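You operate a simulated robot arm through the tools that you are given. There is no shell and no other tool. Be economical: measure what you need, move in short steps, check, and stop when the job is done.

You are at the controls of a simulated robot arm. One attempt, no reset.

Task
Take the copper bar and leave it on the lower shelf of the small table. Put two of the bolts from the top of the grey bench on the top of the blue table. Open the upper left counter drawer. Any order will do.

Only the result counts: the job must be done as asked and must still hold three seconds after the hand-in. Knocking over, shifting, dropping, spilling or breaking anything else fails it.

Robot
A 7-joint arm with a three-finger gripper on a trunk, on a base that drives. Base frame: it is fixed to the floor where the robot stands at the start and does not move with it; the origin is under the middle of the robot, x ahead of it, y to its left, z up. Readings come in mm, rad, newtons and seconds.
With the tool pointing down near the work surface it reaches from about 500 to 940 mm from the robot's upright axis, wherever it stands. Its first joint turns from -2.897 to 2.897 rad. Places, roughly: bolt [-2500, -7500, 750]; lower shelf of the small table [-1800, -1300, 300]; top of the blue table [-4000, -3100, 800]; upper left counter drawer [600, 700, 700]. Payload 2.69 kg.
The TCP is the grasp point between the finger pads, 29 mm short of the fingertips. In the tool frame z runs along the fingers and y along their closing line. Largest opening 120 mm; the body of the gripper starts 78 mm behind the TCP.
Orientation is that of the tool frame in the base frame, as a unit quaternion [w, x, y, z]. With the fingers straight down and closing along the base's y, the tool's x points along the base's -x, its y along +y and its z along -z.

Tools
- The arm moves only by the tool jog_arm. Its arguments are lists of equal length, an entry for each row: "linear": the shift along the base's x, y, z in mm, a list of three; "rot": the turn, a rotation vector about the base's x, y, z in rad, a list of three; "gripper": the opening in per cent of the stroke, from 0 (shut) to 100 (fully open). In form: {"linear": [[dx, dy, dz], ...], "rot": [[rx, ry, rz], ...], "gripper": [gripper, ...]}. A call has 1 to 20 rows; each row shifts and turns the commanded pose from where the row before left it. Each row takes 0.2 s and may step no farther than 50 mm and 0.15 rad from the row before; otherwise, or with a gripper value out of range, the whole call is refused. Where a pose cannot be reached the arm comes as near as it can. A force on the tool above 40 N (or 10 N above the force at the start of the call, whichever is more), or a blocked arm, ends the call early, and 0.2 s more pass. The fingers move at their own pace and stop on an object; they squeeze with about 41 N. The grip force told is the motor's: it shows also when the fingers shut on nothing. Time passes only in rows, and 0.2 s behind the last, so rows that do not move let the fingers close. It gives the time, the measured TCP pose, the force on the tool (base axes), the opening and the grip force at its end, in the units of the frame above (readings bear some noise), with the torque about the TCP (base axes, N m) and any sound that the robot's microphone picked up, and new pictures: "show" is both (left out), scene, wrist or none.
- Cameras (640 x 400 px; columns grow to the right, rows downward): "scene" is now at [211.2, 67.3, 1320.1]; the picture's right is [0.78, -0.62, 0.00], its down [-0.40, -0.50, -0.77] and it looks along [0.48, 0.60, -0.64] (base axes); focal length 232 px, centre (320, 200). "wrist" rides on the gripper at [63, 0, -104] in the tool frame; the picture's right is [0.01, 1.00, 0.00], its down [-0.83, 0.00, -0.56] and it looks along [-0.56, 0.00, 0.83] (tool axes); focal length 275 px, centre (320, 200). There is no depth. A picture from a camera that has moved, and an enlarged one, comes with that camera's place and axes in the base frame and with its lens.
- move_column(by): slides the trunk up (or, below 0, down) by that many mm; the arm and the scene camera ride with it, the base frame stays. It gives what a move gives, with no picture.
- base_move(legs): drives the robot by 1 to 6 legs, each [ahead, left, turn to the left] in mm, mm and rad, along the robot's own axes; the way and the turn of a leg run together, so that a leg with both is an arc; at most 1500 mm and 3.142 rad a leg. The arm and the cameras ride along, it lands a little off, and it stops where it bumps. It gives what a move gives, and a new picture of the scene camera.
- aim_head(pan, tilt): turns the head with the scene camera to pan (to the left, within 1.501 rad either way) and tilt (down, from -0.506 to 1.204), counted from straight ahead of the robot. It gives what a move gives, and a new picture of the scene camera.
- enlarge(camera, box): a new picture of the part [left, top, right, bottom] of that camera's present view, enlarged. No time passes.
- finish_job(): hands the job in; it is judged then, once.

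Work in short steps. Places have to be worked out from the pictures, the camera data and where the tool is seen: move nearer, look again, correct. Check each grasp and each placing, and mend what went wrong. You have 165 turns and 260 pictures in all, those below and enlarged ones among them. Open the gripper and draw the arm clear of the work before you hand the job in, unless the task says otherwise; then end with one line.

The tools are called by a JSON object that holds its "op" and its "data". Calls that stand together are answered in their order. jog_arm: Moves the arm, as the interface text tells. Its arguments: {"type":"object","properties":{"linear":{"type":"array","items":{"type":"array","items":{"type":"number"}}},"rot":{"type":"array","items":{"type":"array","items":{"type":"number"}}},"gripper":{"type":"array","items":{"type":"number"}},"show":{"type":"string","enum":["both","scene","wrist","none"]}},"required":["linear","rot","gripper"]} The other tools are called the same way: move_column (by) slides the trunk up or down; base_move (legs) drives the base; aim_head (pan, tilt) turns the head that bears the scene camera; enlarge (camera, box) takes an enlarged picture of a part of a camera's view; finish_job () hands the job in.

At the start:

```text
t: 0.0
position: [231.5, 405.0, 1037.7]
tcp_rot: [0.0, -0.001, 1.0, 0.0]
wrist_force: [-0.2, 0.2, 0.2]
moment: [-0.02, 0.02, 0.0]
grip_width: 120.0
gripper_force: 0.0
trunk travel left (down, up): [-575.0, 38.0]
robot x, y, heading: [4.8, -2.9, -0.005]
head pan, tilt: [0.899, 0.696]
```

scene: 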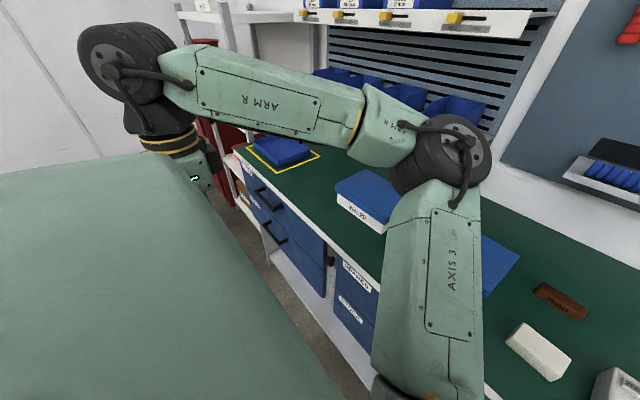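
wrist: 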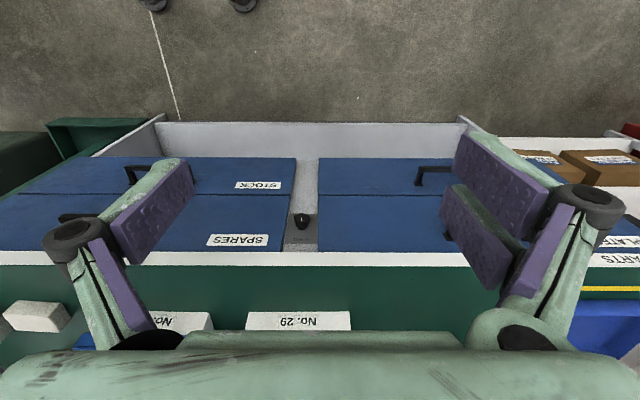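

I start by looking closely at the counter, the bar-like item and the drawers.

{"op": "enlarge", "data": {"camera": "scene", "box": [480, 240, 640, 400]}}

{"op": "enlarge", "data": {"camera": "wrist", "box": [200, 100, 640, 375]}}

{"op": "aim_head", "data": {"pan": 0.2, "tilt": 0.7}}

```text
2.50 times, centred on (560, 320) of scene
camera zoom: at [211.2, 67.3, 1320.1], right [0.78, -0.62, 0.0], down [-0.4, -0.5, -0.77], along [0.48, 0.6, -0.64], focal length 580 px, centre (-280, -100)
```

zoom: 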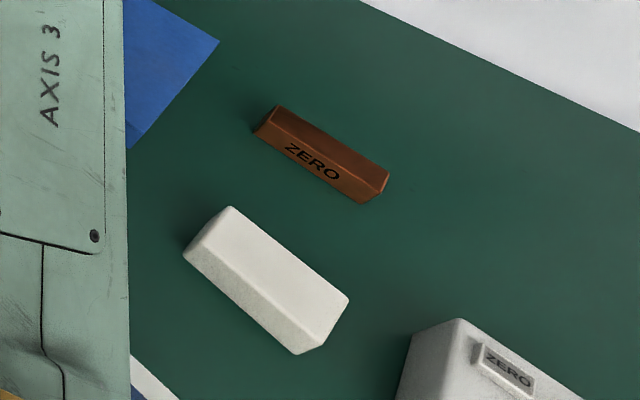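

```text
1.45 times, centred on (420, 238) of wrist
camera zoom: at [169.1, 405.1, 1141.5], right [-0.01, 1.0, 0.0], down [0.83, 0.0, 0.56], along [0.56, 0.0, -0.83], focal length 400 px, centre (174, 146)
```

zoom: 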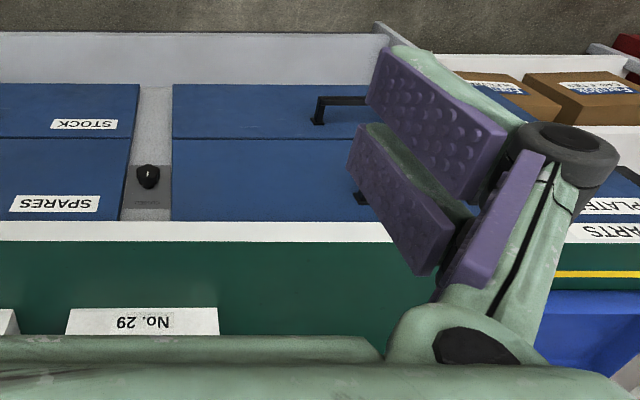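

```text
t: 1.1
position: [232.9, 404.9, 1038.5]
tcp_rot: [0.0, 0.0, 1.0, 0.0]
wrist_force: [-0.9, -0.1, -0.7]
moment: [0.02, 0.01, 0.03]
grip_width: 120.1
gripper_force: 0.1
trunk travel left (down, up): [-575.0, 38.0]
robot x, y, heading: [5.0, 0.1, 0.0]
head pan, tilt: [0.201, 0.7]
camera scene: at [241.5, 17.7, 1319.8], right [0.2, -0.98, 0.0], down [-0.63, -0.13, -0.76], along [0.75, 0.15, -0.64], focal length 232 px, centre (320, 200)
```

scene: 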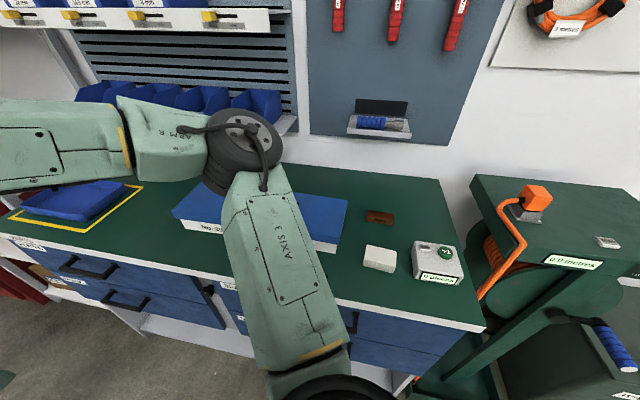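

The bar is beside a white block and a counter device; I zoom on them, and on the drawers.

{"op": "enlarge", "data": {"camera": "scene", "box": [340, 190, 480, 300]}}

{"op": "enlarge", "data": {"camera": "scene", "box": [0, 220, 240, 370]}}

{"op": "aim_head", "data": {"pan": -0.8, "tilt": 0.6}}

{"op": "aim_head", "data": {"pan": 1.4, "tilt": 0.6}}

```text
3.64 times, centred on (410, 245) of scene
camera zoom: at [241.5, 17.7, 1319.8], right [0.2, -0.98, 0.0], down [-0.63, -0.13, -0.76], along [0.75, 0.15, -0.64], focal length 843 px, centre (-7, 36)
```

zoom: 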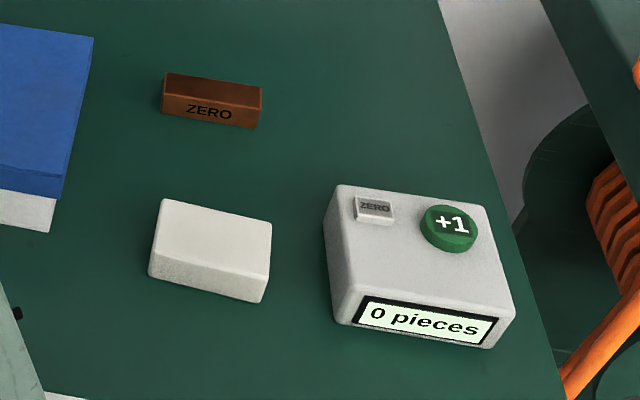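

```text
2.67 times, centred on (120, 295) of scene
camera zoom: at [241.5, 17.7, 1319.8], right [0.2, -0.98, 0.0], down [-0.63, -0.13, -0.76], along [0.75, 0.15, -0.64], focal length 618 px, centre (853, -53)
```

zoom: 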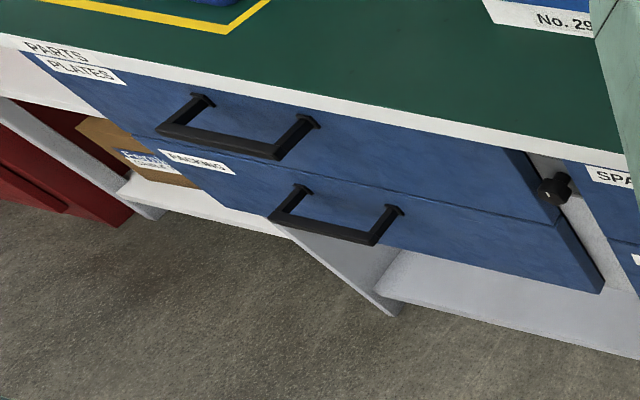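

```text
t: 2.3
position: [233.0, 404.2, 1038.2]
tcp_rot: [-0.001, -0.001, 1.0, 0.0]
wrist_force: [0.2, 0.0, 0.4]
moment: [0.03, 0.03, 0.01]
grip_width: 120.1
gripper_force: 0.1
trunk travel left (down, up): [-575.0, 38.0]
robot x, y, heading: [3.0, 1.4, 0.004]
head pan, tilt: [-0.799, 0.6]
camera scene: at [220.0, -62.6, 1328.4], right [-0.72, -0.7, 0.0], down [-0.39, 0.4, -0.83], along [0.58, -0.59, -0.56], focal length 232 px, centre (320, 200)
```

scene: 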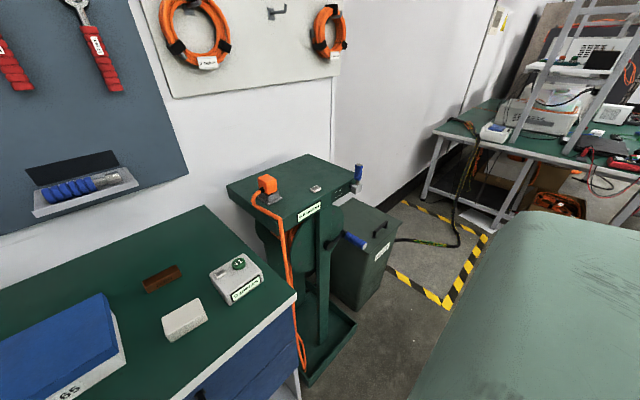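

```text
t: 4.4
position: [233.0, 405.2, 1037.6]
tcp_rot: [0.0, -0.001, 1.0, 0.0]
wrist_force: [-0.1, -0.8, 0.3]
moment: [-0.01, -0.07, 0.03]
grip_width: 120.1
gripper_force: 0.1
trunk travel left (down, up): [-575.0, 38.0]
robot x, y, heading: [3.2, 0.1, 0.001]
head pan, tilt: [1.4, 0.6]
camera scene: at [173.4, 87.8, 1328.4], right [0.99, -0.17, 0.0], down [-0.1, -0.56, -0.83], along [0.14, 0.81, -0.56], focal length 232 px, centre (320, 200)
```

scene: 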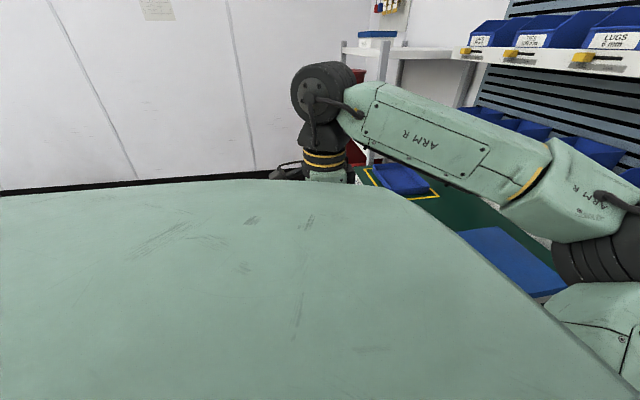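

The counter top is near z 820 with the brown bar near (775,-63). I swing the arm over to view it from the wrist camera.

{"op": "jog_arm", "data": {"linear": [[33, -37, 0], [33, -37, 0], [33, -37, 0], [33, -37, 0], [33, -37, 0], [33, -37, 0], [33, -37, 0], [33, -37, 0], [33, -37, 0], [33, -37, 0], [33, -37, 0], [33, -30, 0]], "rot": [[0, 0, 0], [0, 0, 0], [0, 0, 0], [0, 0, 0], [0, 0, 0], [0, 0, 0], [0, 0, 0], [0, 0, 0], [0, 0, 0], [0, 0, 0], [0, 0, 0], [0, 0, 0]], "gripper": [100, 100, 100, 100, 100, 100, 100, 100, 100, 100, 100, 100]}}

{"op": "enlarge", "data": {"camera": "wrist", "box": [160, 150, 480, 350]}}

```text
t: 7.0
position: [627.9, -33.3, 1035.8]
tcp_rot: [0.0, 0.0, 1.0, 0.0]
wrist_force: [1.5, 0.5, -0.1]
moment: [0.01, 0.02, -0.01]
grip_width: 119.9
gripper_force: 0.0
trunk travel left (down, up): [-575.0, 38.0]
robot x, y, heading: [-1.1, -1.8, 0.002]
head pan, tilt: [1.4, 0.6]
camera scene: at [173.5, 87.6, 1328.4], right [0.99, -0.17, 0.0], down [-0.1, -0.56, -0.83], along [0.14, 0.81, -0.56], focal length 232 px, centre (320, 200)
camera wrist: at [563.8, -32.2, 1139.9], right [-0.01, 1.0, 0.0], down [0.83, 0.0, 0.56], along [0.56, 0.0, -0.83], focal length 275 px, centre (320, 200)
```

scene: 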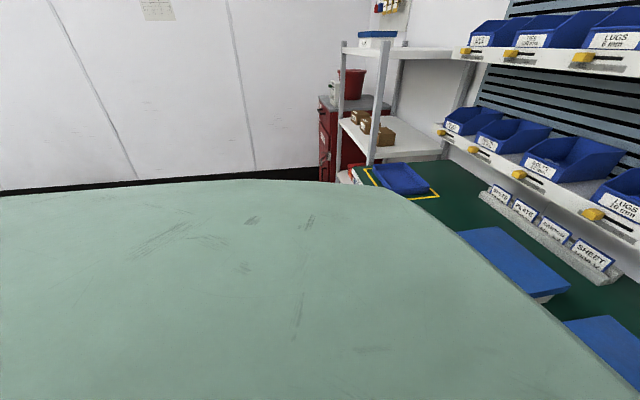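
wrist: 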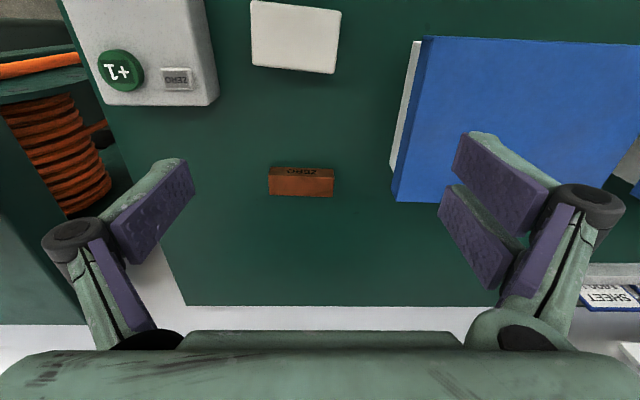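

```text
2.00 times, centred on (320, 250) of wrist
camera zoom: at [563.8, -32.2, 1139.9], right [-0.01, 1.0, 0.0], down [0.83, 0.0, 0.56], along [0.56, 0.0, -0.83], focal length 551 px, centre (320, 100)
```

zoom: 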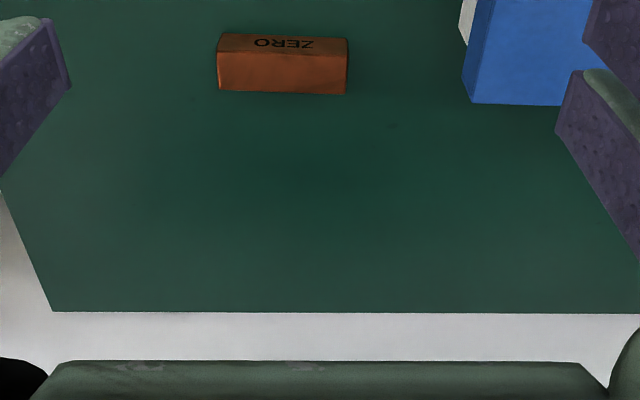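

The brown bar looks like copper: about 80×28×20 mm near (745,-55). The drawer comes first, so I back off 300 mm and strafe left to get in front of it, then look at the handle and knob.

{"op": "base_move", "data": {"legs": [[-250, 0, 0], [0, 550, 0]]}}

{"op": "aim_head", "data": {"pan": 0.15, "tilt": 0.75}}

```text
t: 13.2
position: [372.8, 523.8, 1036.4]
tcp_rot: [0.0, -0.001, 1.0, 0.0]
wrist_force: [-0.5, -0.8, 0.5]
moment: [0.01, -0.03, 0.04]
grip_width: 119.9
gripper_force: 0.1
trunk travel left (down, up): [-575.0, 38.0]
robot x, y, heading: [-251.9, 557.0, 0.005]
head pan, tilt: [1.4, 0.6]
camera scene: at [-80.3, 642.7, 1328.4], right [0.99, -0.17, 0.0], down [-0.1, -0.56, -0.82], along [0.14, 0.81, -0.57], focal length 232 px, centre (320, 200)
```

scene: 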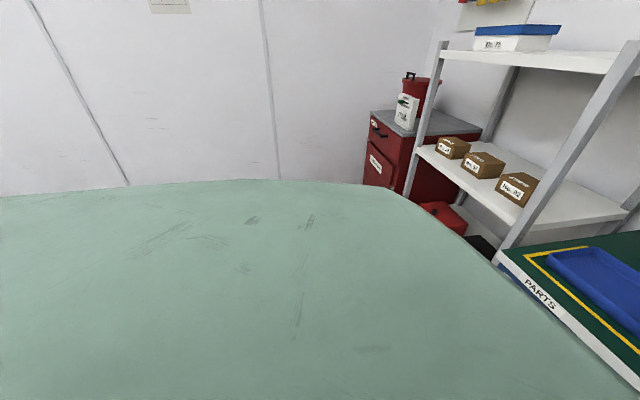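

```text
t: 14.7
position: [372.6, 522.9, 1036.8]
tcp_rot: [0.0, -0.001, 1.0, 0.0]
wrist_force: [0.6, -0.1, 0.3]
moment: [-0.01, -0.07, -0.01]
grip_width: 120.2
gripper_force: 0.0
trunk travel left (down, up): [-575.0, 38.0]
robot x, y, heading: [-253.6, 553.5, 0.001]
head pan, tilt: [0.15, 0.75]
camera scene: at [-13.3, 568.0, 1315.5], right [0.15, -0.99, 0.0], down [-0.67, -0.1, -0.73], along [0.72, 0.11, -0.68], focal length 232 px, centre (320, 200)
```

scene: 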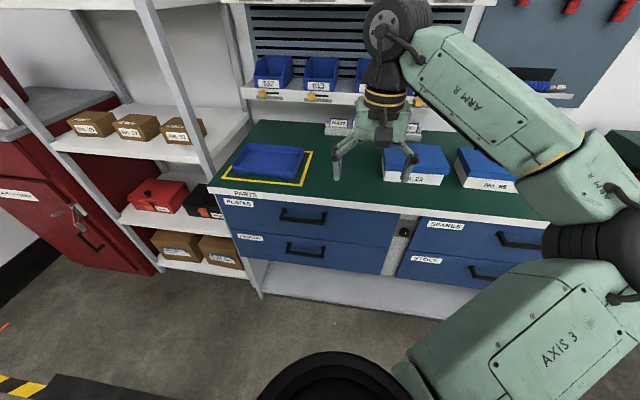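

{"op": "enlarge", "data": {"camera": "scene", "box": [200, 160, 480, 320]}}

{"op": "enlarge", "data": {"camera": "scene", "box": [370, 200, 440, 250]}}

```text
2.29 times, centred on (340, 240) of scene
camera zoom: at [-13.3, 568.0, 1315.5], right [0.15, -0.99, 0.0], down [-0.67, -0.1, -0.73], along [0.72, 0.11, -0.68], focal length 530 px, centre (274, 109)
```

zoom: 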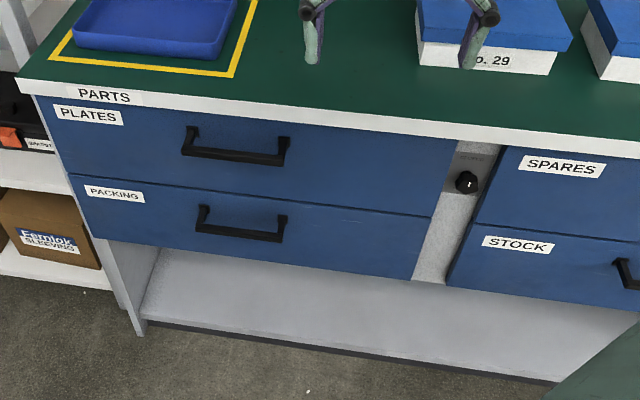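

```text
8.00 times, centred on (405, 225) of scene
camera zoom: at [-13.3, 568.0, 1315.5], right [0.15, -0.99, 0.0], down [-0.67, -0.1, -0.73], along [0.72, 0.11, -0.68], focal length 1854 px, centre (-360, 0)
```

zoom: 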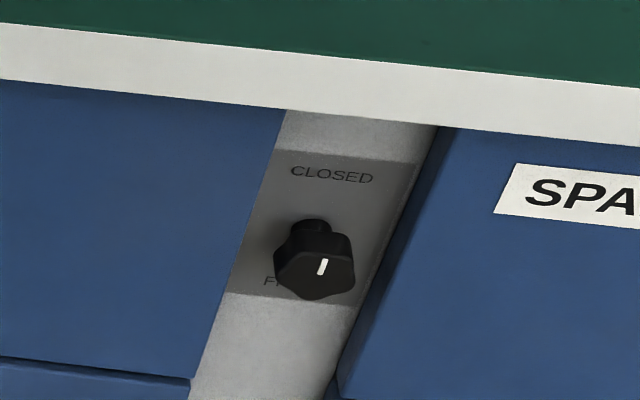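

The knob beside the drawer is a latch marked CLOSED / FREE, near (475,376,755). I turn the tool horizontal and bring it level with the knob to look.

{"op": "jog_arm", "data": {"linear": [[0, -12, -10], [0, -12, -10], [0, -12, -20], [0, -12, -20], [0, -12, -20], [0, -12, -30], [0, -12, -30], [0, -12, -30], [0, -12, -30], [0, -12, -30], [0, -12, -30], [0, -12, -21]], "rot": [[0, -0.131, 0], [0, -0.131, 0], [0, -0.131, 0], [0, -0.131, 0], [0, -0.131, 0], [0, -0.131, 0], [0, -0.131, 0], [0, -0.131, 0], [0, -0.131, 0], [0, -0.131, 0], [0, -0.131, 0], [0, -0.131, 0]], "gripper": [100, 100, 100, 100, 100, 100, 100, 100, 100, 100, 100, 100]}}

```text
t: 17.2
position: [435.3, 452.2, 765.5]
tcp_rot: [0.669, -0.09, 0.736, 0.06]
wrist_force: [0.2, 0.6, -1.2]
moment: [0.01, -0.03, 0.0]
grip_width: 120.1
gripper_force: 0.1
out of reach, approached as far as the arm can: row 7, 8
trunk travel left (down, up): [-575.0, 38.0]
robot x, y, heading: [-253.5, 557.3, 0.001]
head pan, tilt: [0.15, 0.75]
stopped in row 12: the arm was blocked; the commanded pose is now the measured one
camera scene: at [-12.3, 567.5, 1315.4], right [0.15, -0.99, 0.0], down [-0.67, -0.1, -0.73], along [0.72, 0.11, -0.68], focal length 232 px, centre (320, 200)
camera wrist: at [327.7, 428.3, 711.9], right [-0.21, 0.98, -0.04], down [-0.47, -0.07, 0.88], along [0.86, 0.2, 0.47], focal length 275 px, centre (320, 200)
```

scene: 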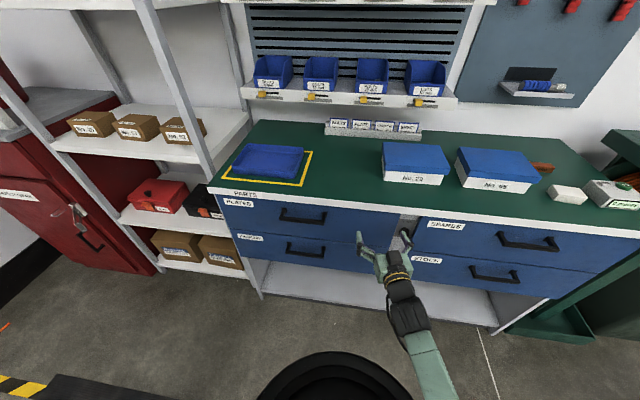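
wrist: 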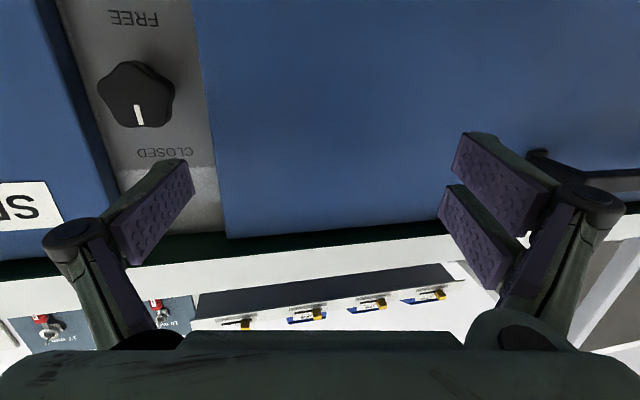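

The latch knob points to CLOSED; triangulated at about (490,371,735). The arm was too folded, so I back the base off 200 mm and then square the tool.

{"op": "base_move", "data": {"legs": [[-220, -100, 0]]}}

{"op": "jog_arm", "data": {"linear": [[25, 5, -10], [25, 5, -10], [40, 5, -10], [40, 0, 0]], "rot": [[0.014, -0.031, -0.071], [0.014, -0.031, -0.071], [0.014, -0.031, -0.07], [0, 0, 0]], "gripper": [100, 100, 100, 100]}}

```text
t: 19.0
position: [219.6, 355.9, 765.7]
tcp_rot: [0.669, -0.088, 0.736, 0.06]
wrist_force: [0.1, 0.1, 0.0]
moment: [-0.04, -0.01, -0.01]
grip_width: 120.1
gripper_force: 0.1
trunk travel left (down, up): [-575.0, 38.0]
robot x, y, heading: [-473.0, 457.0, 0.002]
head pan, tilt: [0.15, 0.75]
camera scene: at [-229.0, 468.6, 1315.6], right [0.15, -0.99, 0.0], down [-0.67, -0.1, -0.73], along [0.72, 0.11, -0.68], focal length 232 px, centre (320, 200)
```

scene: 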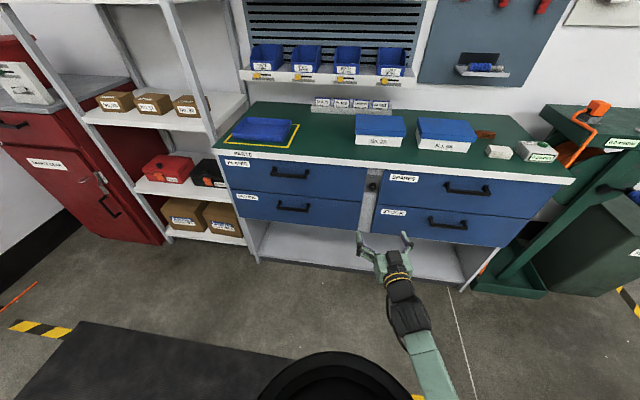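

```text
t: 19.5
position: [216.9, 335.6, 703.1]
tcp_rot: [0.62, -0.154, 0.769, -0.021]
wrist_force: [-0.1, 0.3, 0.3]
moment: [-0.03, 0.01, -0.02]
grip_width: 120.1
gripper_force: 0.0
trunk travel left (down, up): [-575.0, 38.0]
robot x, y, heading: [-467.5, 454.6, 0.005]
head pan, tilt: [0.15, 0.75]
stopped in row 2: the arm was blocked; the commanded pose is now the measured one
camera scene: at [-231.0, 468.0, 1314.1], right [0.15, -0.99, 0.0], down [-0.67, -0.1, -0.73], along [0.72, 0.11, -0.68], focal length 232 px, centre (320, 200)
camera wrist: at [106.2, 302.8, 668.1], right [-0.21, 0.95, -0.23], down [-0.38, 0.13, 0.91], along [0.9, 0.28, 0.33], focal length 275 px, centre (320, 200)
```

scene: 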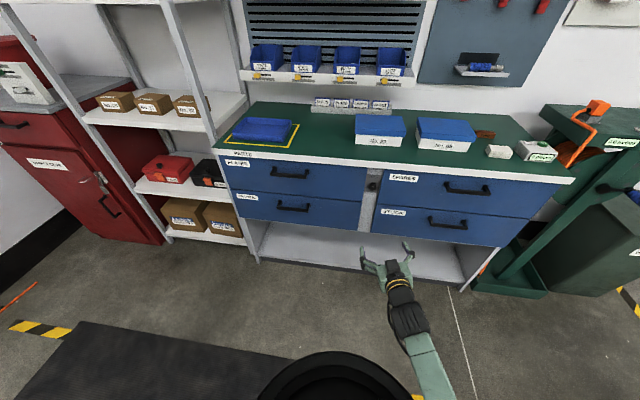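
wrist: 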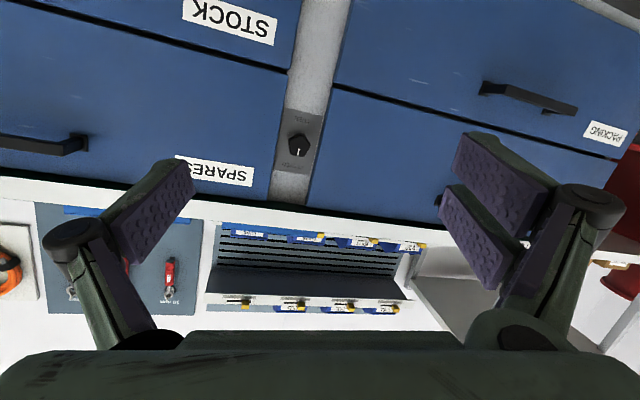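

The arm seems to sit too low relative to its shoulder. I raise the hand 300 mm, then lower the trunk to bring the shoulder nearer to work height.

{"op": "jog_arm", "data": {"linear": [[0, 0, 50], [0, 0, 50], [0, 0, 50], [0, 0, 50], [0, 0, 50], [0, 0, 50], [0, 0, 50]], "rot": [[0, 0, 0], [0, 0, 0], [0, 0, 0], [0, 0, 0], [0, 0, 0], [0, 0, 0], [0, 0, 0]], "gripper": [100, 100, 100, 100, 100, 100, 100], "show": "none"}}

{"op": "move_column", "data": {"by": -330}}

```text
t: 21.1
position: [221.0, 340.1, 1060.8]
tcp_rot: [0.622, -0.152, 0.768, -0.019]
wrist_force: [-0.1, -0.1, -0.4]
moment: [0.0, 0.02, -0.01]
grip_width: 120.1
gripper_force: 0.0
trunk travel left (down, up): [-575.0, 38.0]
robot x, y, heading: [-471.5, 453.5, 0.0]
head pan, tilt: [0.15, 0.75]
```

```text
t: 24.4
position: [222.1, 340.9, 728.9]
tcp_rot: [0.622, -0.15, 0.768, -0.02]
wrist_force: [-0.6, -0.7, 1.0]
moment: [0.01, -0.02, 0.01]
grip_width: 120.1
gripper_force: 0.2
trunk travel left (down, up): [-245.0, 368.0]
robot x, y, heading: [-469.9, 457.0, 0.001]
head pan, tilt: [0.15, 0.75]
```

Shoulder is now lower. I square the tool to point along +x and move to about 100 mm in front of the knob.

{"op": "jog_arm", "data": {"linear": [[20, 10, 2], [20, 10, 2], [30, 10, 2], [35, 0, 0], [35, 0, 0]], "rot": [[0.08, -0.069, -0.062], [0.08, -0.069, -0.062], [0.08, -0.069, -0.062], [0, 0, 0], [0, 0, 0]], "gripper": [100, 100, 100, 100, 100]}}

{"op": "aim_head", "data": {"pan": 0.0, "tilt": 0.3}}

```text
t: 25.6
position: [361.1, 369.8, 735.6]
tcp_rot: [0.707, 0.0, 0.707, -0.001]
wrist_force: [0.3, -0.1, -0.8]
moment: [0.01, 0.01, 0.04]
grip_width: 119.8
gripper_force: 0.1
trunk travel left (down, up): [-245.0, 368.0]
robot x, y, heading: [-470.4, 459.4, 0.002]
head pan, tilt: [0.15, 0.75]
camera scene: at [-229.7, 470.4, 985.5], right [0.15, -0.99, 0.0], down [-0.67, -0.1, -0.73], along [0.72, 0.11, -0.68], focal length 232 px, centre (320, 200)
camera wrist: at [257.2, 370.7, 671.2], right [0.0, 1.0, -0.01], down [-0.56, 0.01, 0.83], along [0.83, 0.0, 0.56], focal length 275 px, centre (320, 200)
```

scene: 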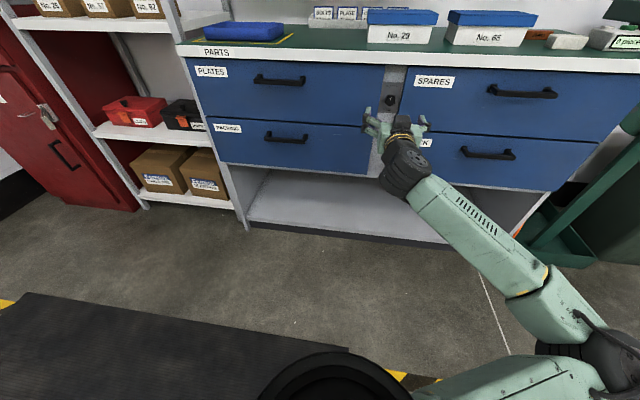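
wrist: 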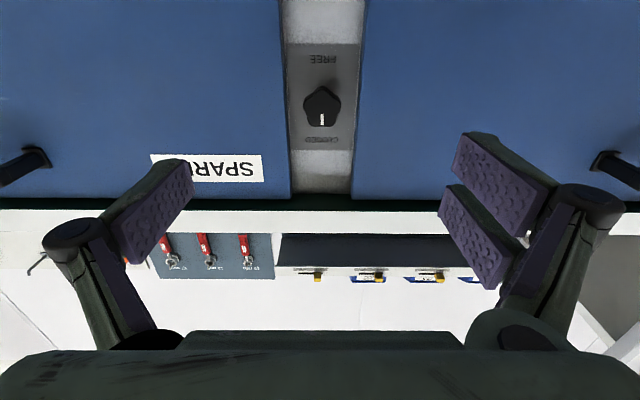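

```text
t: 26.5
position: [359.3, 370.8, 734.1]
tcp_rot: [0.707, 0.0, 0.707, -0.001]
wrist_force: [-0.5, 0.0, 0.0]
moment: [0.01, 0.01, -0.01]
grip_width: 119.7
gripper_force: 0.0
trunk travel left (down, up): [-245.0, 368.0]
robot x, y, heading: [-471.1, 457.5, 0.002]
head pan, tilt: [0.0, 0.3]
camera scene: at [-218.1, 458.1, 1025.8], right [0.0, -1.0, 0.0], down [-0.3, 0.0, -0.95], along [0.95, 0.0, -0.3], focal length 232 px, centre (320, 200)
```

scene: 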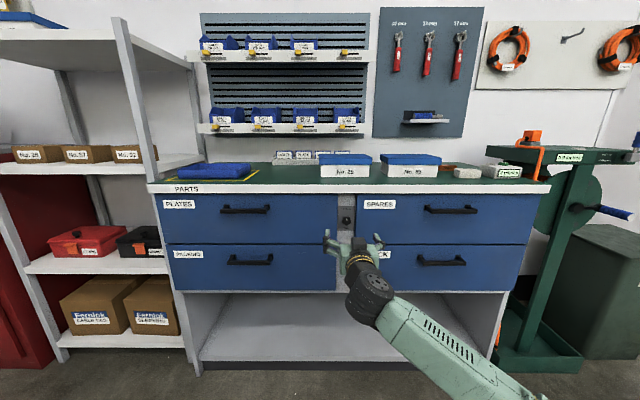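

The knob is centred near (490,371,734), about 34 mm wide, between drawer fronts about 65 mm apart. I roll the tool 90° so the fingers close vertically, and narrow the opening.

{"op": "jog_arm", "data": {"linear": [[0, 0, 0], [0, 0, 0], [0, 0, 0], [0, 0, 0], [0, 0, 0], [0, 0, 0], [0, 0, 0], [0, 0, 0], [0, 0, 0], [0, 0, 0], [0, 0, 0]], "rot": [[-0.1428, 0, 0], [-0.1428, 0, 0], [-0.1428, 0, 0], [-0.1428, 0, 0], [-0.1428, 0, 0], [-0.1428, 0, 0], [-0.1428, 0, 0], [-0.1428, 0, 0], [-0.1428, 0, 0], [-0.1428, 0, 0], [-0.1428, 0, 0]], "gripper": [50, 50, 50, 50, 50, 50, 50, 50, 50, 50, 50], "show": "wrist"}}

{"op": "enlarge", "data": {"camera": "scene", "box": [280, 180, 440, 280]}}

```text
t: 28.9
position: [361.3, 369.3, 736.1]
tcp_rot: [0.592, -0.385, 0.597, -0.38]
wrist_force: [0.6, 1.0, 0.3]
moment: [-0.02, 0.0, 0.03]
grip_width: 59.9
gripper_force: 0.2
out of reach, approached as far as the arm can: row 9, 10, 11
trunk travel left (down, up): [-245.0, 368.0]
robot x, y, heading: [-469.5, 456.1, -0.002]
head pan, tilt: [0.0, 0.3]
camera wrist: at [256.0, 312.0, 710.4], right [-0.01, 0.41, -0.91], down [-0.55, 0.76, 0.35], along [0.83, 0.51, 0.22], focal length 275 px, centre (320, 200)
```

wrist: 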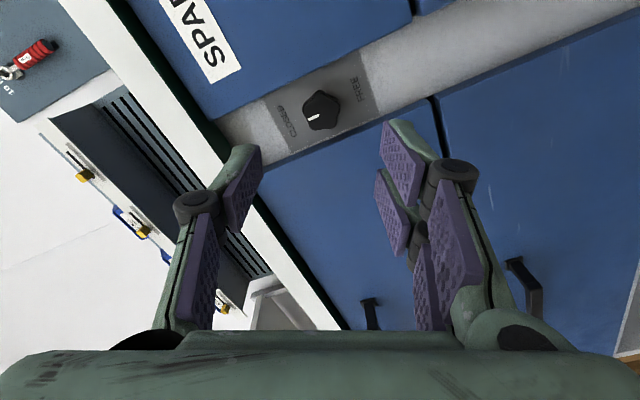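

```text
4.00 times, centred on (360, 230) of scene
camera zoom: at [-218.1, 458.0, 1025.9], right [0.0, -1.0, 0.0], down [-0.3, 0.0, -0.96], along [0.96, 0.0, -0.3], focal length 927 px, centre (160, 80)
```

zoom: 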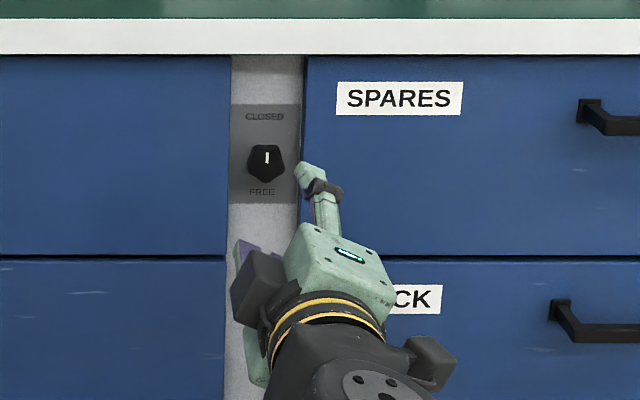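

The roll stopped at -66°, at a joint limit, which leaves room for turning the other way (clockwise). I approach the knob from here with a 60 mm opening.

{"op": "jog_arm", "data": {"linear": [[40, 1.5, -2], [40, 0, 0], [15, 0, 0], [0, 0, 0]], "rot": [[0, 0, 0], [0, 0, 0], [0, 0, 0], [0, 0, 0]], "gripper": [50, 50, 50, 50]}}

{"op": "enlarge", "data": {"camera": "scene", "box": [300, 190, 400, 252]}}

```text
t: 29.9
position: [398.2, 365.6, 735.3]
tcp_rot: [0.59, -0.387, 0.6, -0.378]
wrist_force: [-0.5, -0.1, -0.2]
moment: [-0.02, 0.0, -0.03]
grip_width: 60.0
gripper_force: 0.1
out of reach, approached as far as the arm can: row 1, 2, 3
trunk travel left (down, up): [-245.0, 368.0]
robot x, y, heading: [-471.8, 456.7, 0.0]
head pan, tilt: [0.0, 0.3]
camera scene: at [-218.1, 458.0, 1025.9], right [0.0, -1.0, 0.0], down [-0.3, 0.0, -0.96], along [0.96, 0.0, -0.3], focal length 232 px, centre (320, 200)
camera wrist: at [292.1, 308.7, 709.8], right [-0.02, 0.41, -0.91], down [-0.55, 0.76, 0.35], along [0.83, 0.51, 0.21], focal length 275 px, centre (320, 200)
```

scene: 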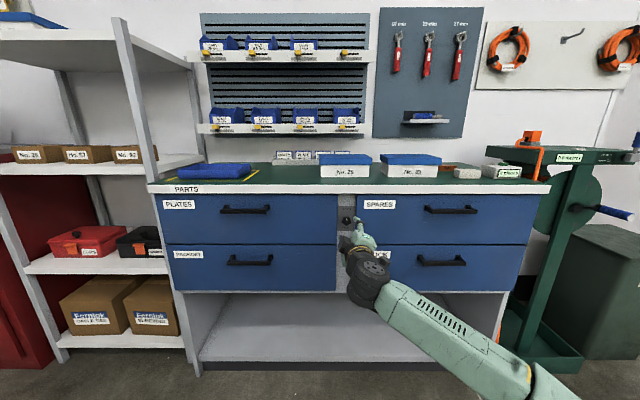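
wrist: 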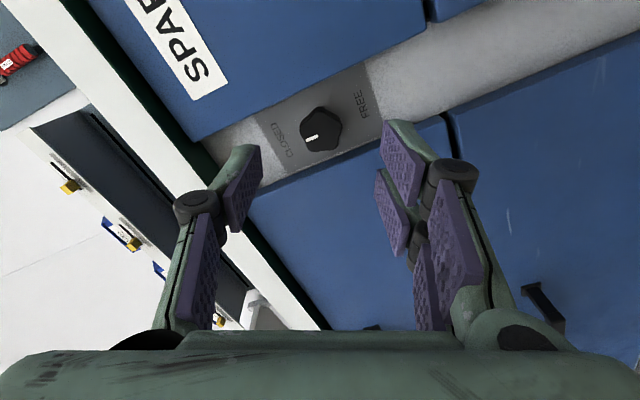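

```text
6.40 times, centred on (350, 221) of scene
camera zoom: at [-218.1, 458.0, 1025.9], right [0.0, -1.0, 0.0], down [-0.3, 0.0, -0.96], along [0.96, 0.0, -0.3], focal length 1484 px, centre (128, 66)
```

zoom: 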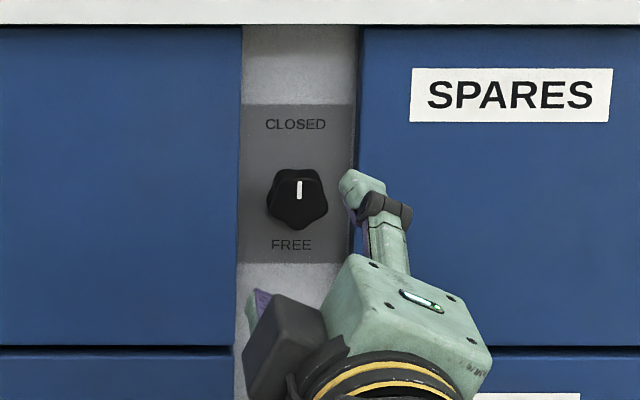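

The arm is near its forward limit, so I ease the roll a bit and drive the base 100 mm closer, first retracting the hand 60 mm.

{"op": "jog_arm", "data": {"linear": [[-40, 4, -1], [-30, 1.5, 0]], "rot": [[0.1, 0, 0], [0.1, 0, 0]], "gripper": [50, 50], "show": "none"}}

{"op": "base_move", "data": {"legs": [[100, 0, 0]]}}

{"op": "jog_arm", "data": {"linear": [[0, 0, 0]], "rot": [[0, 0, 0]], "gripper": [50], "show": "wrist"}}

```text
t: 30.5
position: [327.8, 369.1, 733.0]
tcp_rot: [0.627, -0.323, 0.632, -0.319]
wrist_force: [0.5, 0.8, 0.1]
moment: [0.0, -0.01, 0.04]
grip_width: 59.9
gripper_force: 0.1
trunk travel left (down, up): [-245.0, 368.0]
robot x, y, heading: [-469.3, 459.6, 0.0]
head pan, tilt: [0.0, 0.3]
```

```text
t: 31.6
position: [429.4, 370.8, 734.7]
tcp_rot: [0.628, -0.324, 0.633, -0.318]
wrist_force: [-0.2, 0.8, 0.5]
moment: [0.01, 0.0, -0.01]
grip_width: 60.1
gripper_force: 0.1
trunk travel left (down, up): [-245.0, 368.0]
robot x, y, heading: [-370.0, 454.1, -0.0]
head pan, tilt: [0.0, 0.3]
camera scene: at [-118.7, 458.3, 1025.9], right [0.0, -1.0, 0.0], down [-0.3, 0.0, -0.96], along [0.96, 0.0, -0.3], focal length 232 px, centre (320, 200)
```

scene: 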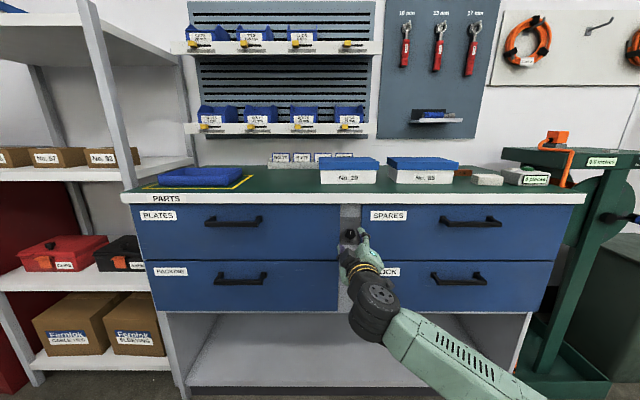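

```text
t: 32.0
position: [428.5, 370.9, 733.8]
tcp_rot: [0.627, -0.324, 0.632, -0.319]
wrist_force: [-0.5, 0.2, -0.9]
moment: [0.05, 0.03, -0.02]
grip_width: 59.8
gripper_force: 0.1
trunk travel left (down, up): [-245.0, 368.0]
robot x, y, heading: [-368.0, 457.3, 0.003]
head pan, tilt: [0.0, 0.3]
camera wrist: at [323.0, 319.2, 697.2], right [-0.01, 0.58, -0.81], down [-0.55, 0.67, 0.49], along [0.83, 0.45, 0.32], focal length 275 px, centre (320, 200)
```

wrist: 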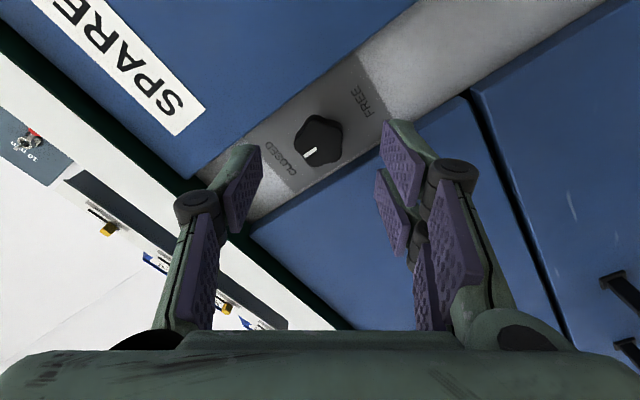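

The knob body comes out at x≈488, y 371, z 733.5, in line with the tool. I advance carefully.

{"op": "jog_arm", "data": {"linear": [[20, 0, 0], [15, 0, 0], [5, 0, 0], [5, 0, 0], [0, 0, 0]], "rot": [[0, 0, 0], [0, 0, 0], [0, 0, 0], [0, 0, 0], [0, 0, 0]], "gripper": [50, 50, 50, 50, 50]}}

{"op": "enlarge", "data": {"camera": "scene", "box": [300, 190, 420, 265]}}

```text
t: 33.2
position: [472.7, 373.2, 732.9]
tcp_rot: [0.628, -0.325, 0.632, -0.317]
wrist_force: [-2.6, 3.4, -3.3]
moment: [0.02, -0.24, -0.31]
grip_width: 79.5
gripper_force: 6.6
trunk travel left (down, up): [-245.0, 368.0]
robot x, y, heading: [-370.7, 455.5, 0.004]
head pan, tilt: [0.0, 0.3]
camera scene: at [-118.0, 458.9, 1025.6], right [0.0, -1.0, 0.0], down [-0.3, 0.0, -0.96], along [0.96, 0.0, -0.3], focal length 232 px, centre (320, 200)
camera wrist: at [368.4, 321.5, 696.0], right [-0.01, 0.58, -0.81], down [-0.56, 0.67, 0.49], along [0.83, 0.46, 0.32], focal length 275 px, centre (320, 200)
```

scene: 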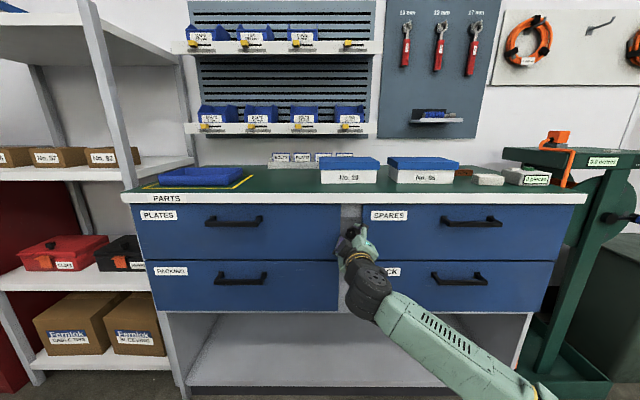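
wrist: 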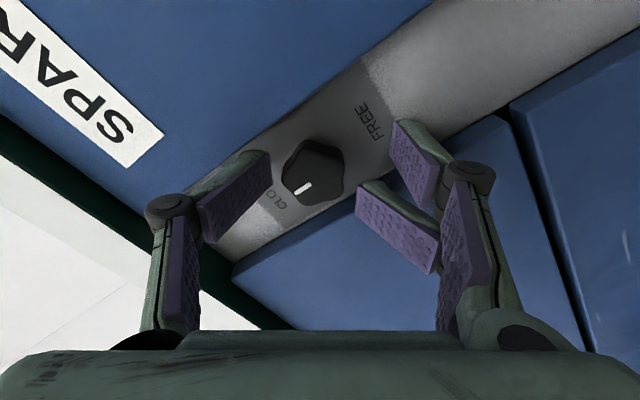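

```text
5.33 times, centred on (360, 228) of scene
camera zoom: at [-118.0, 458.9, 1025.6], right [0.0, -1.0, 0.0], down [-0.3, 0.0, -0.96], along [0.96, 0.0, -0.3], focal length 1236 px, centre (107, 53)
```

zoom: 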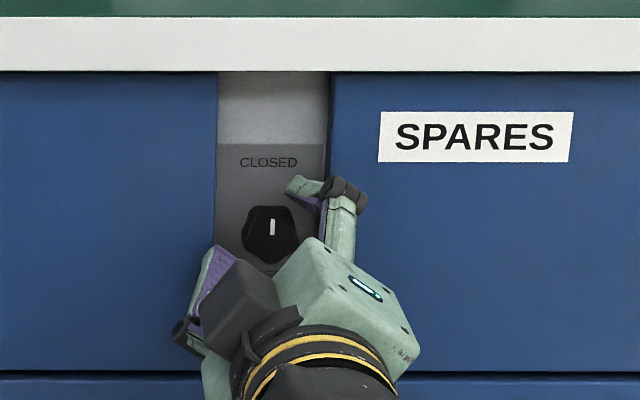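

A fingertip touched the drawer front (x≈500) and spread the fingers a bit; knob undisturbed. I back off, narrow the opening, and come in 7 mm shallower.

{"op": "jog_arm", "data": {"linear": [[-15, -1, 0.5], [-15, -1, 0.5], [0, 0, 0], [0, 0, 0], [12, 0, 0], [10, 0, 0], [0, 0, 0]], "rot": [[0, 0, 0], [0, 0, 0], [0, 0, 0], [0, 0, 0], [0, 0, 0], [0, 0, 0], [0, 0, 0]], "gripper": [50, 40, 40, 40, 40, 40, 40], "show": "wrist"}}

{"op": "enlarge", "data": {"camera": "scene", "box": [300, 190, 420, 265]}}

```text
t: 34.6
position: [458.5, 368.1, 734.0]
tcp_rot: [0.628, -0.324, 0.632, -0.319]
wrist_force: [-16.2, -0.6, -0.1]
moment: [0.05, -0.07, 0.02]
grip_width: 50.8
gripper_force: 1.3
trunk travel left (down, up): [-245.0, 368.0]
robot x, y, heading: [-366.4, 458.6, -0.001]
head pan, tilt: [0.0, 0.3]
stopped in row 7: the force on the tool passed its limit at 50 N (the readings are from after the stop); the commanded pose is now the measured one
camera wrist: at [354.8, 317.6, 698.6], right [-0.01, 0.58, -0.81], down [-0.55, 0.67, 0.49], along [0.83, 0.45, 0.32], focal length 275 px, centre (320, 200)
```

wrist: 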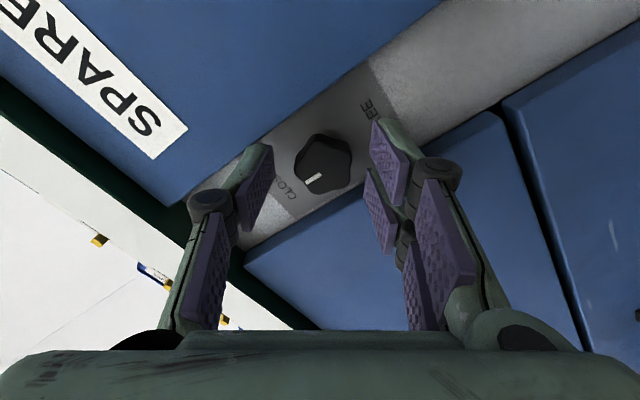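

```text
5.33 times, centred on (360, 228) of scene
camera zoom: at [-119.8, 458.0, 1026.1], right [0.0, -1.0, 0.0], down [-0.29, 0.0, -0.96], along [0.96, 0.0, -0.29], focal length 1236 px, centre (107, 53)
```

zoom: 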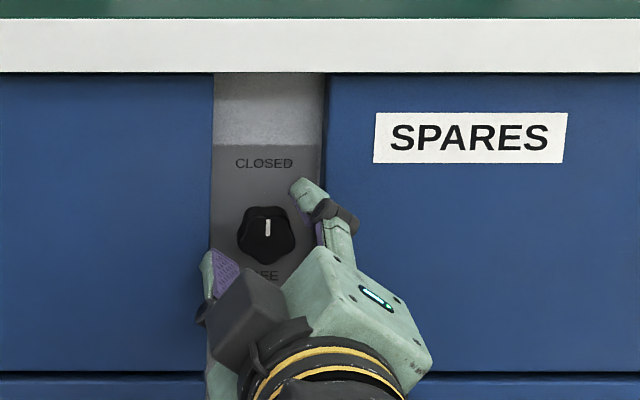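

A contact of about 16 N at tips x≈487. I zoom on the fingertips to see what they touch.

{"op": "enlarge", "data": {"camera": "wrist", "box": [180, 80, 500, 280]}}

{"op": "enlarge", "data": {"camera": "scene", "box": [330, 205, 390, 243]}}

```text
2.00 times, centred on (340, 180) of wrist
camera zoom: at [354.8, 317.6, 698.6], right [-0.01, 0.58, -0.81], down [-0.55, 0.67, 0.49], along [0.83, 0.45, 0.32], focal length 551 px, centre (280, 240)
```

zoom: 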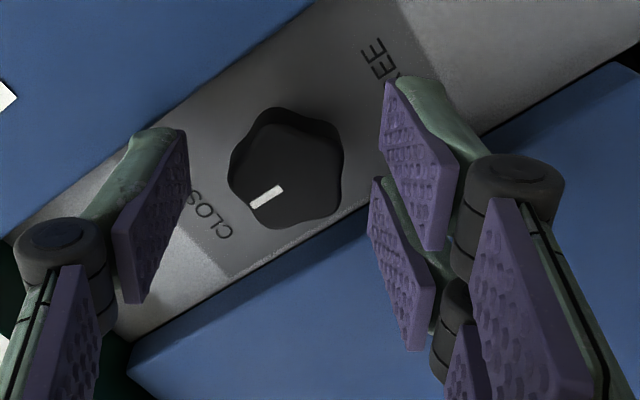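

```text
10.53 times, centred on (360, 224) of scene
camera zoom: at [-119.8, 458.0, 1026.1], right [0.0, -1.0, 0.0], down [-0.29, 0.0, -0.96], along [0.96, 0.0, -0.29], focal length 2440 px, centre (-101, -53)
```

zoom: 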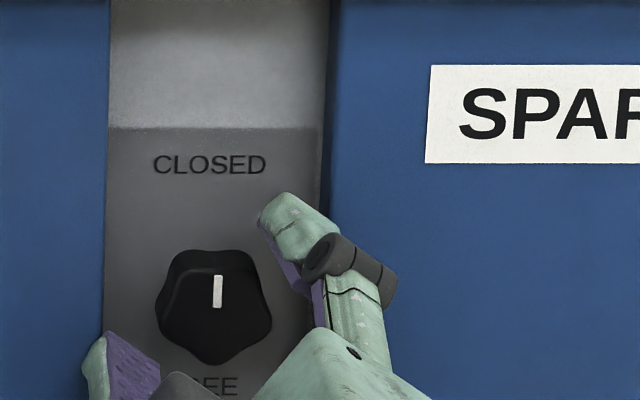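

The fingertips' corners overlap the drawer edges at this roll. I back off and roll the other way to +90°, where the fingers are truly vertical above and below the knob.

{"op": "jog_arm", "data": {"linear": [[-30, 1.5, 0], [-28, 1.5, 0], [0, 0, 0], [0, 0, 0], [0, 0, 0], [0, 0, 0], [0, 0, 0], [0, 0, 0], [0, 0, 0], [0, 0, 0], [0, 0, 0], [0, 0, 0], [0, 0, 0], [0, 0, 0], [0, 0, 0], [0, 0, 0], [0, 0, 0], [0, 0, 0], [0, 0, 0], [0, 0, 0]], "rot": [[0, 0, 0], [0, 0, 0], [0.1397, 0, 0], [0.1397, 0, 0], [0.1397, 0, 0], [0.1397, 0, 0], [0.1397, 0, 0], [0.1397, 0, 0], [0.1397, 0, 0], [0.1397, 0, 0], [0.1397, 0, 0], [0.1397, 0, 0], [0.1397, 0, 0], [0.1397, 0, 0], [0.1397, 0, 0], [0.1397, 0, 0], [0.1397, 0, 0], [0.1397, 0, 0], [0.1397, 0, 0], [0.1397, 0, 0]], "gripper": [40, 37, 37, 37, 37, 37, 37, 37, 37, 37, 37, 37, 37, 37, 37, 37, 37, 37, 37, 37]}}

```text
t: 38.8
position: [403.0, 371.1, 735.6]
tcp_rot: [0.501, 0.497, 0.499, 0.503]
wrist_force: [0.3, -0.4, -0.2]
moment: [0.03, 0.0, -0.01]
grip_width: 44.5
gripper_force: 0.0
trunk travel left (down, up): [-245.0, 368.0]
robot x, y, heading: [-373.1, 458.8, -0.001]
head pan, tilt: [0.0, 0.3]
camera scene: at [-119.0, 458.1, 1025.9], right [0.0, -1.0, 0.0], down [-0.3, 0.0, -0.96], along [0.96, 0.0, -0.3], focal length 232 px, centre (320, 200)
camera wrist: at [297.8, 434.5, 732.8], right [-0.01, 0.0, 1.0], down [-0.55, -0.83, 0.0], along [0.83, -0.55, 0.01], focal length 275 px, centre (320, 200)
```

scene: 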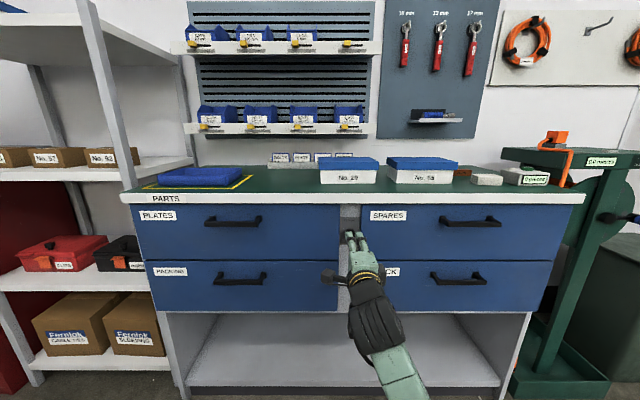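
wrist: 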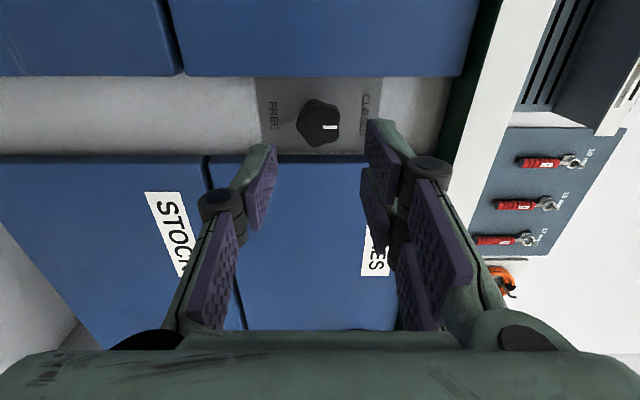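

Fingers are now vertical and centred about the knob. I advance to x≈462.

{"op": "jog_arm", "data": {"linear": [[25, 0, -2], [20, 0, 0], [10, 0, 0], [5, 0, 0], [0, 0, 0]], "rot": [[0, 0, 0], [0, 0, 0], [0, 0, 0], [0, 0, 0], [0, 0, 0]], "gripper": [37, 37, 37, 37, 37], "show": "wrist"}}

{"op": "enlarge", "data": {"camera": "wrist", "box": [180, 60, 500, 260]}}

```text
t: 40.0
position: [463.3, 371.5, 733.8]
tcp_rot: [0.502, 0.497, 0.499, 0.502]
wrist_force: [-0.1, -0.4, 0.7]
moment: [-0.02, 0.0, 0.02]
grip_width: 44.6
gripper_force: 0.1
trunk travel left (down, up): [-245.0, 368.0]
robot x, y, heading: [-374.3, 455.9, 0.005]
head pan, tilt: [0.0, 0.3]
camera wrist: at [357.6, 434.2, 730.4], right [-0.01, 0.0, 1.0], down [-0.55, -0.83, 0.0], along [0.83, -0.55, 0.01], focal length 275 px, centre (320, 200)
```

wrist: 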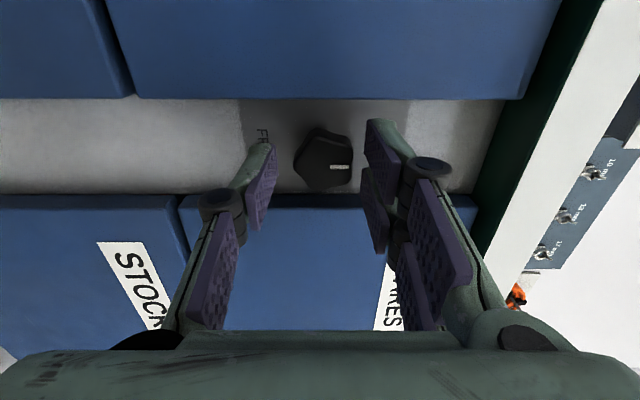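

```text
2.00 times, centred on (340, 160) of wrist
camera zoom: at [357.6, 434.2, 730.4], right [-0.01, 0.0, 1.0], down [-0.55, -0.83, 0.0], along [0.83, -0.55, 0.01], focal length 551 px, centre (280, 280)
```

zoom: 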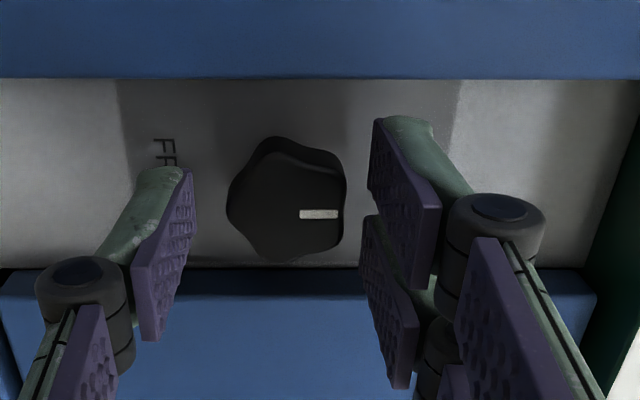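

No contact; the knob is still slightly beyond the tips. I creep forward another 12 mm.

{"op": "jog_arm", "data": {"linear": [[4, 0, 0], [4, 0, 0], [4, 0, 0], [0, 0, 0]], "rot": [[0, 0, 0], [0, 0, 0], [0, 0, 0], [0, 0, 0]], "gripper": [37, 37, 37, 37], "show": "wrist"}}

```text
t: 41.0
position: [474.8, 372.2, 733.9]
tcp_rot: [0.501, 0.497, 0.499, 0.503]
wrist_force: [-0.9, 0.8, 0.1]
moment: [-0.01, 0.03, 0.0]
grip_width: 44.4
gripper_force: 0.0
trunk travel left (down, up): [-245.0, 368.0]
robot x, y, heading: [-371.4, 459.8, 0.001]
head pan, tilt: [0.0, 0.3]
camera wrist: at [369.6, 434.4, 730.9], right [-0.01, 0.0, 1.0], down [-0.55, -0.83, 0.0], along [0.83, -0.55, 0.01], focal length 275 px, centre (320, 200)
```

wrist: 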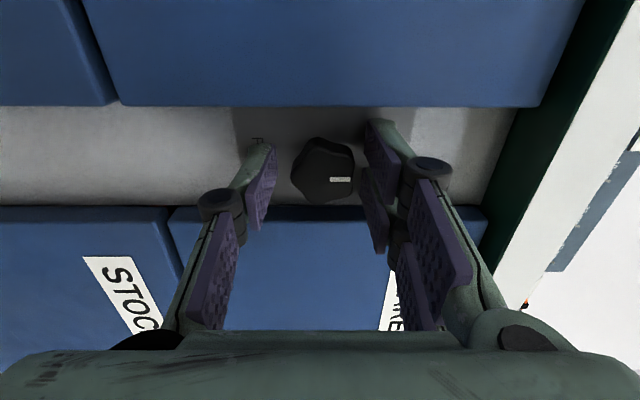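

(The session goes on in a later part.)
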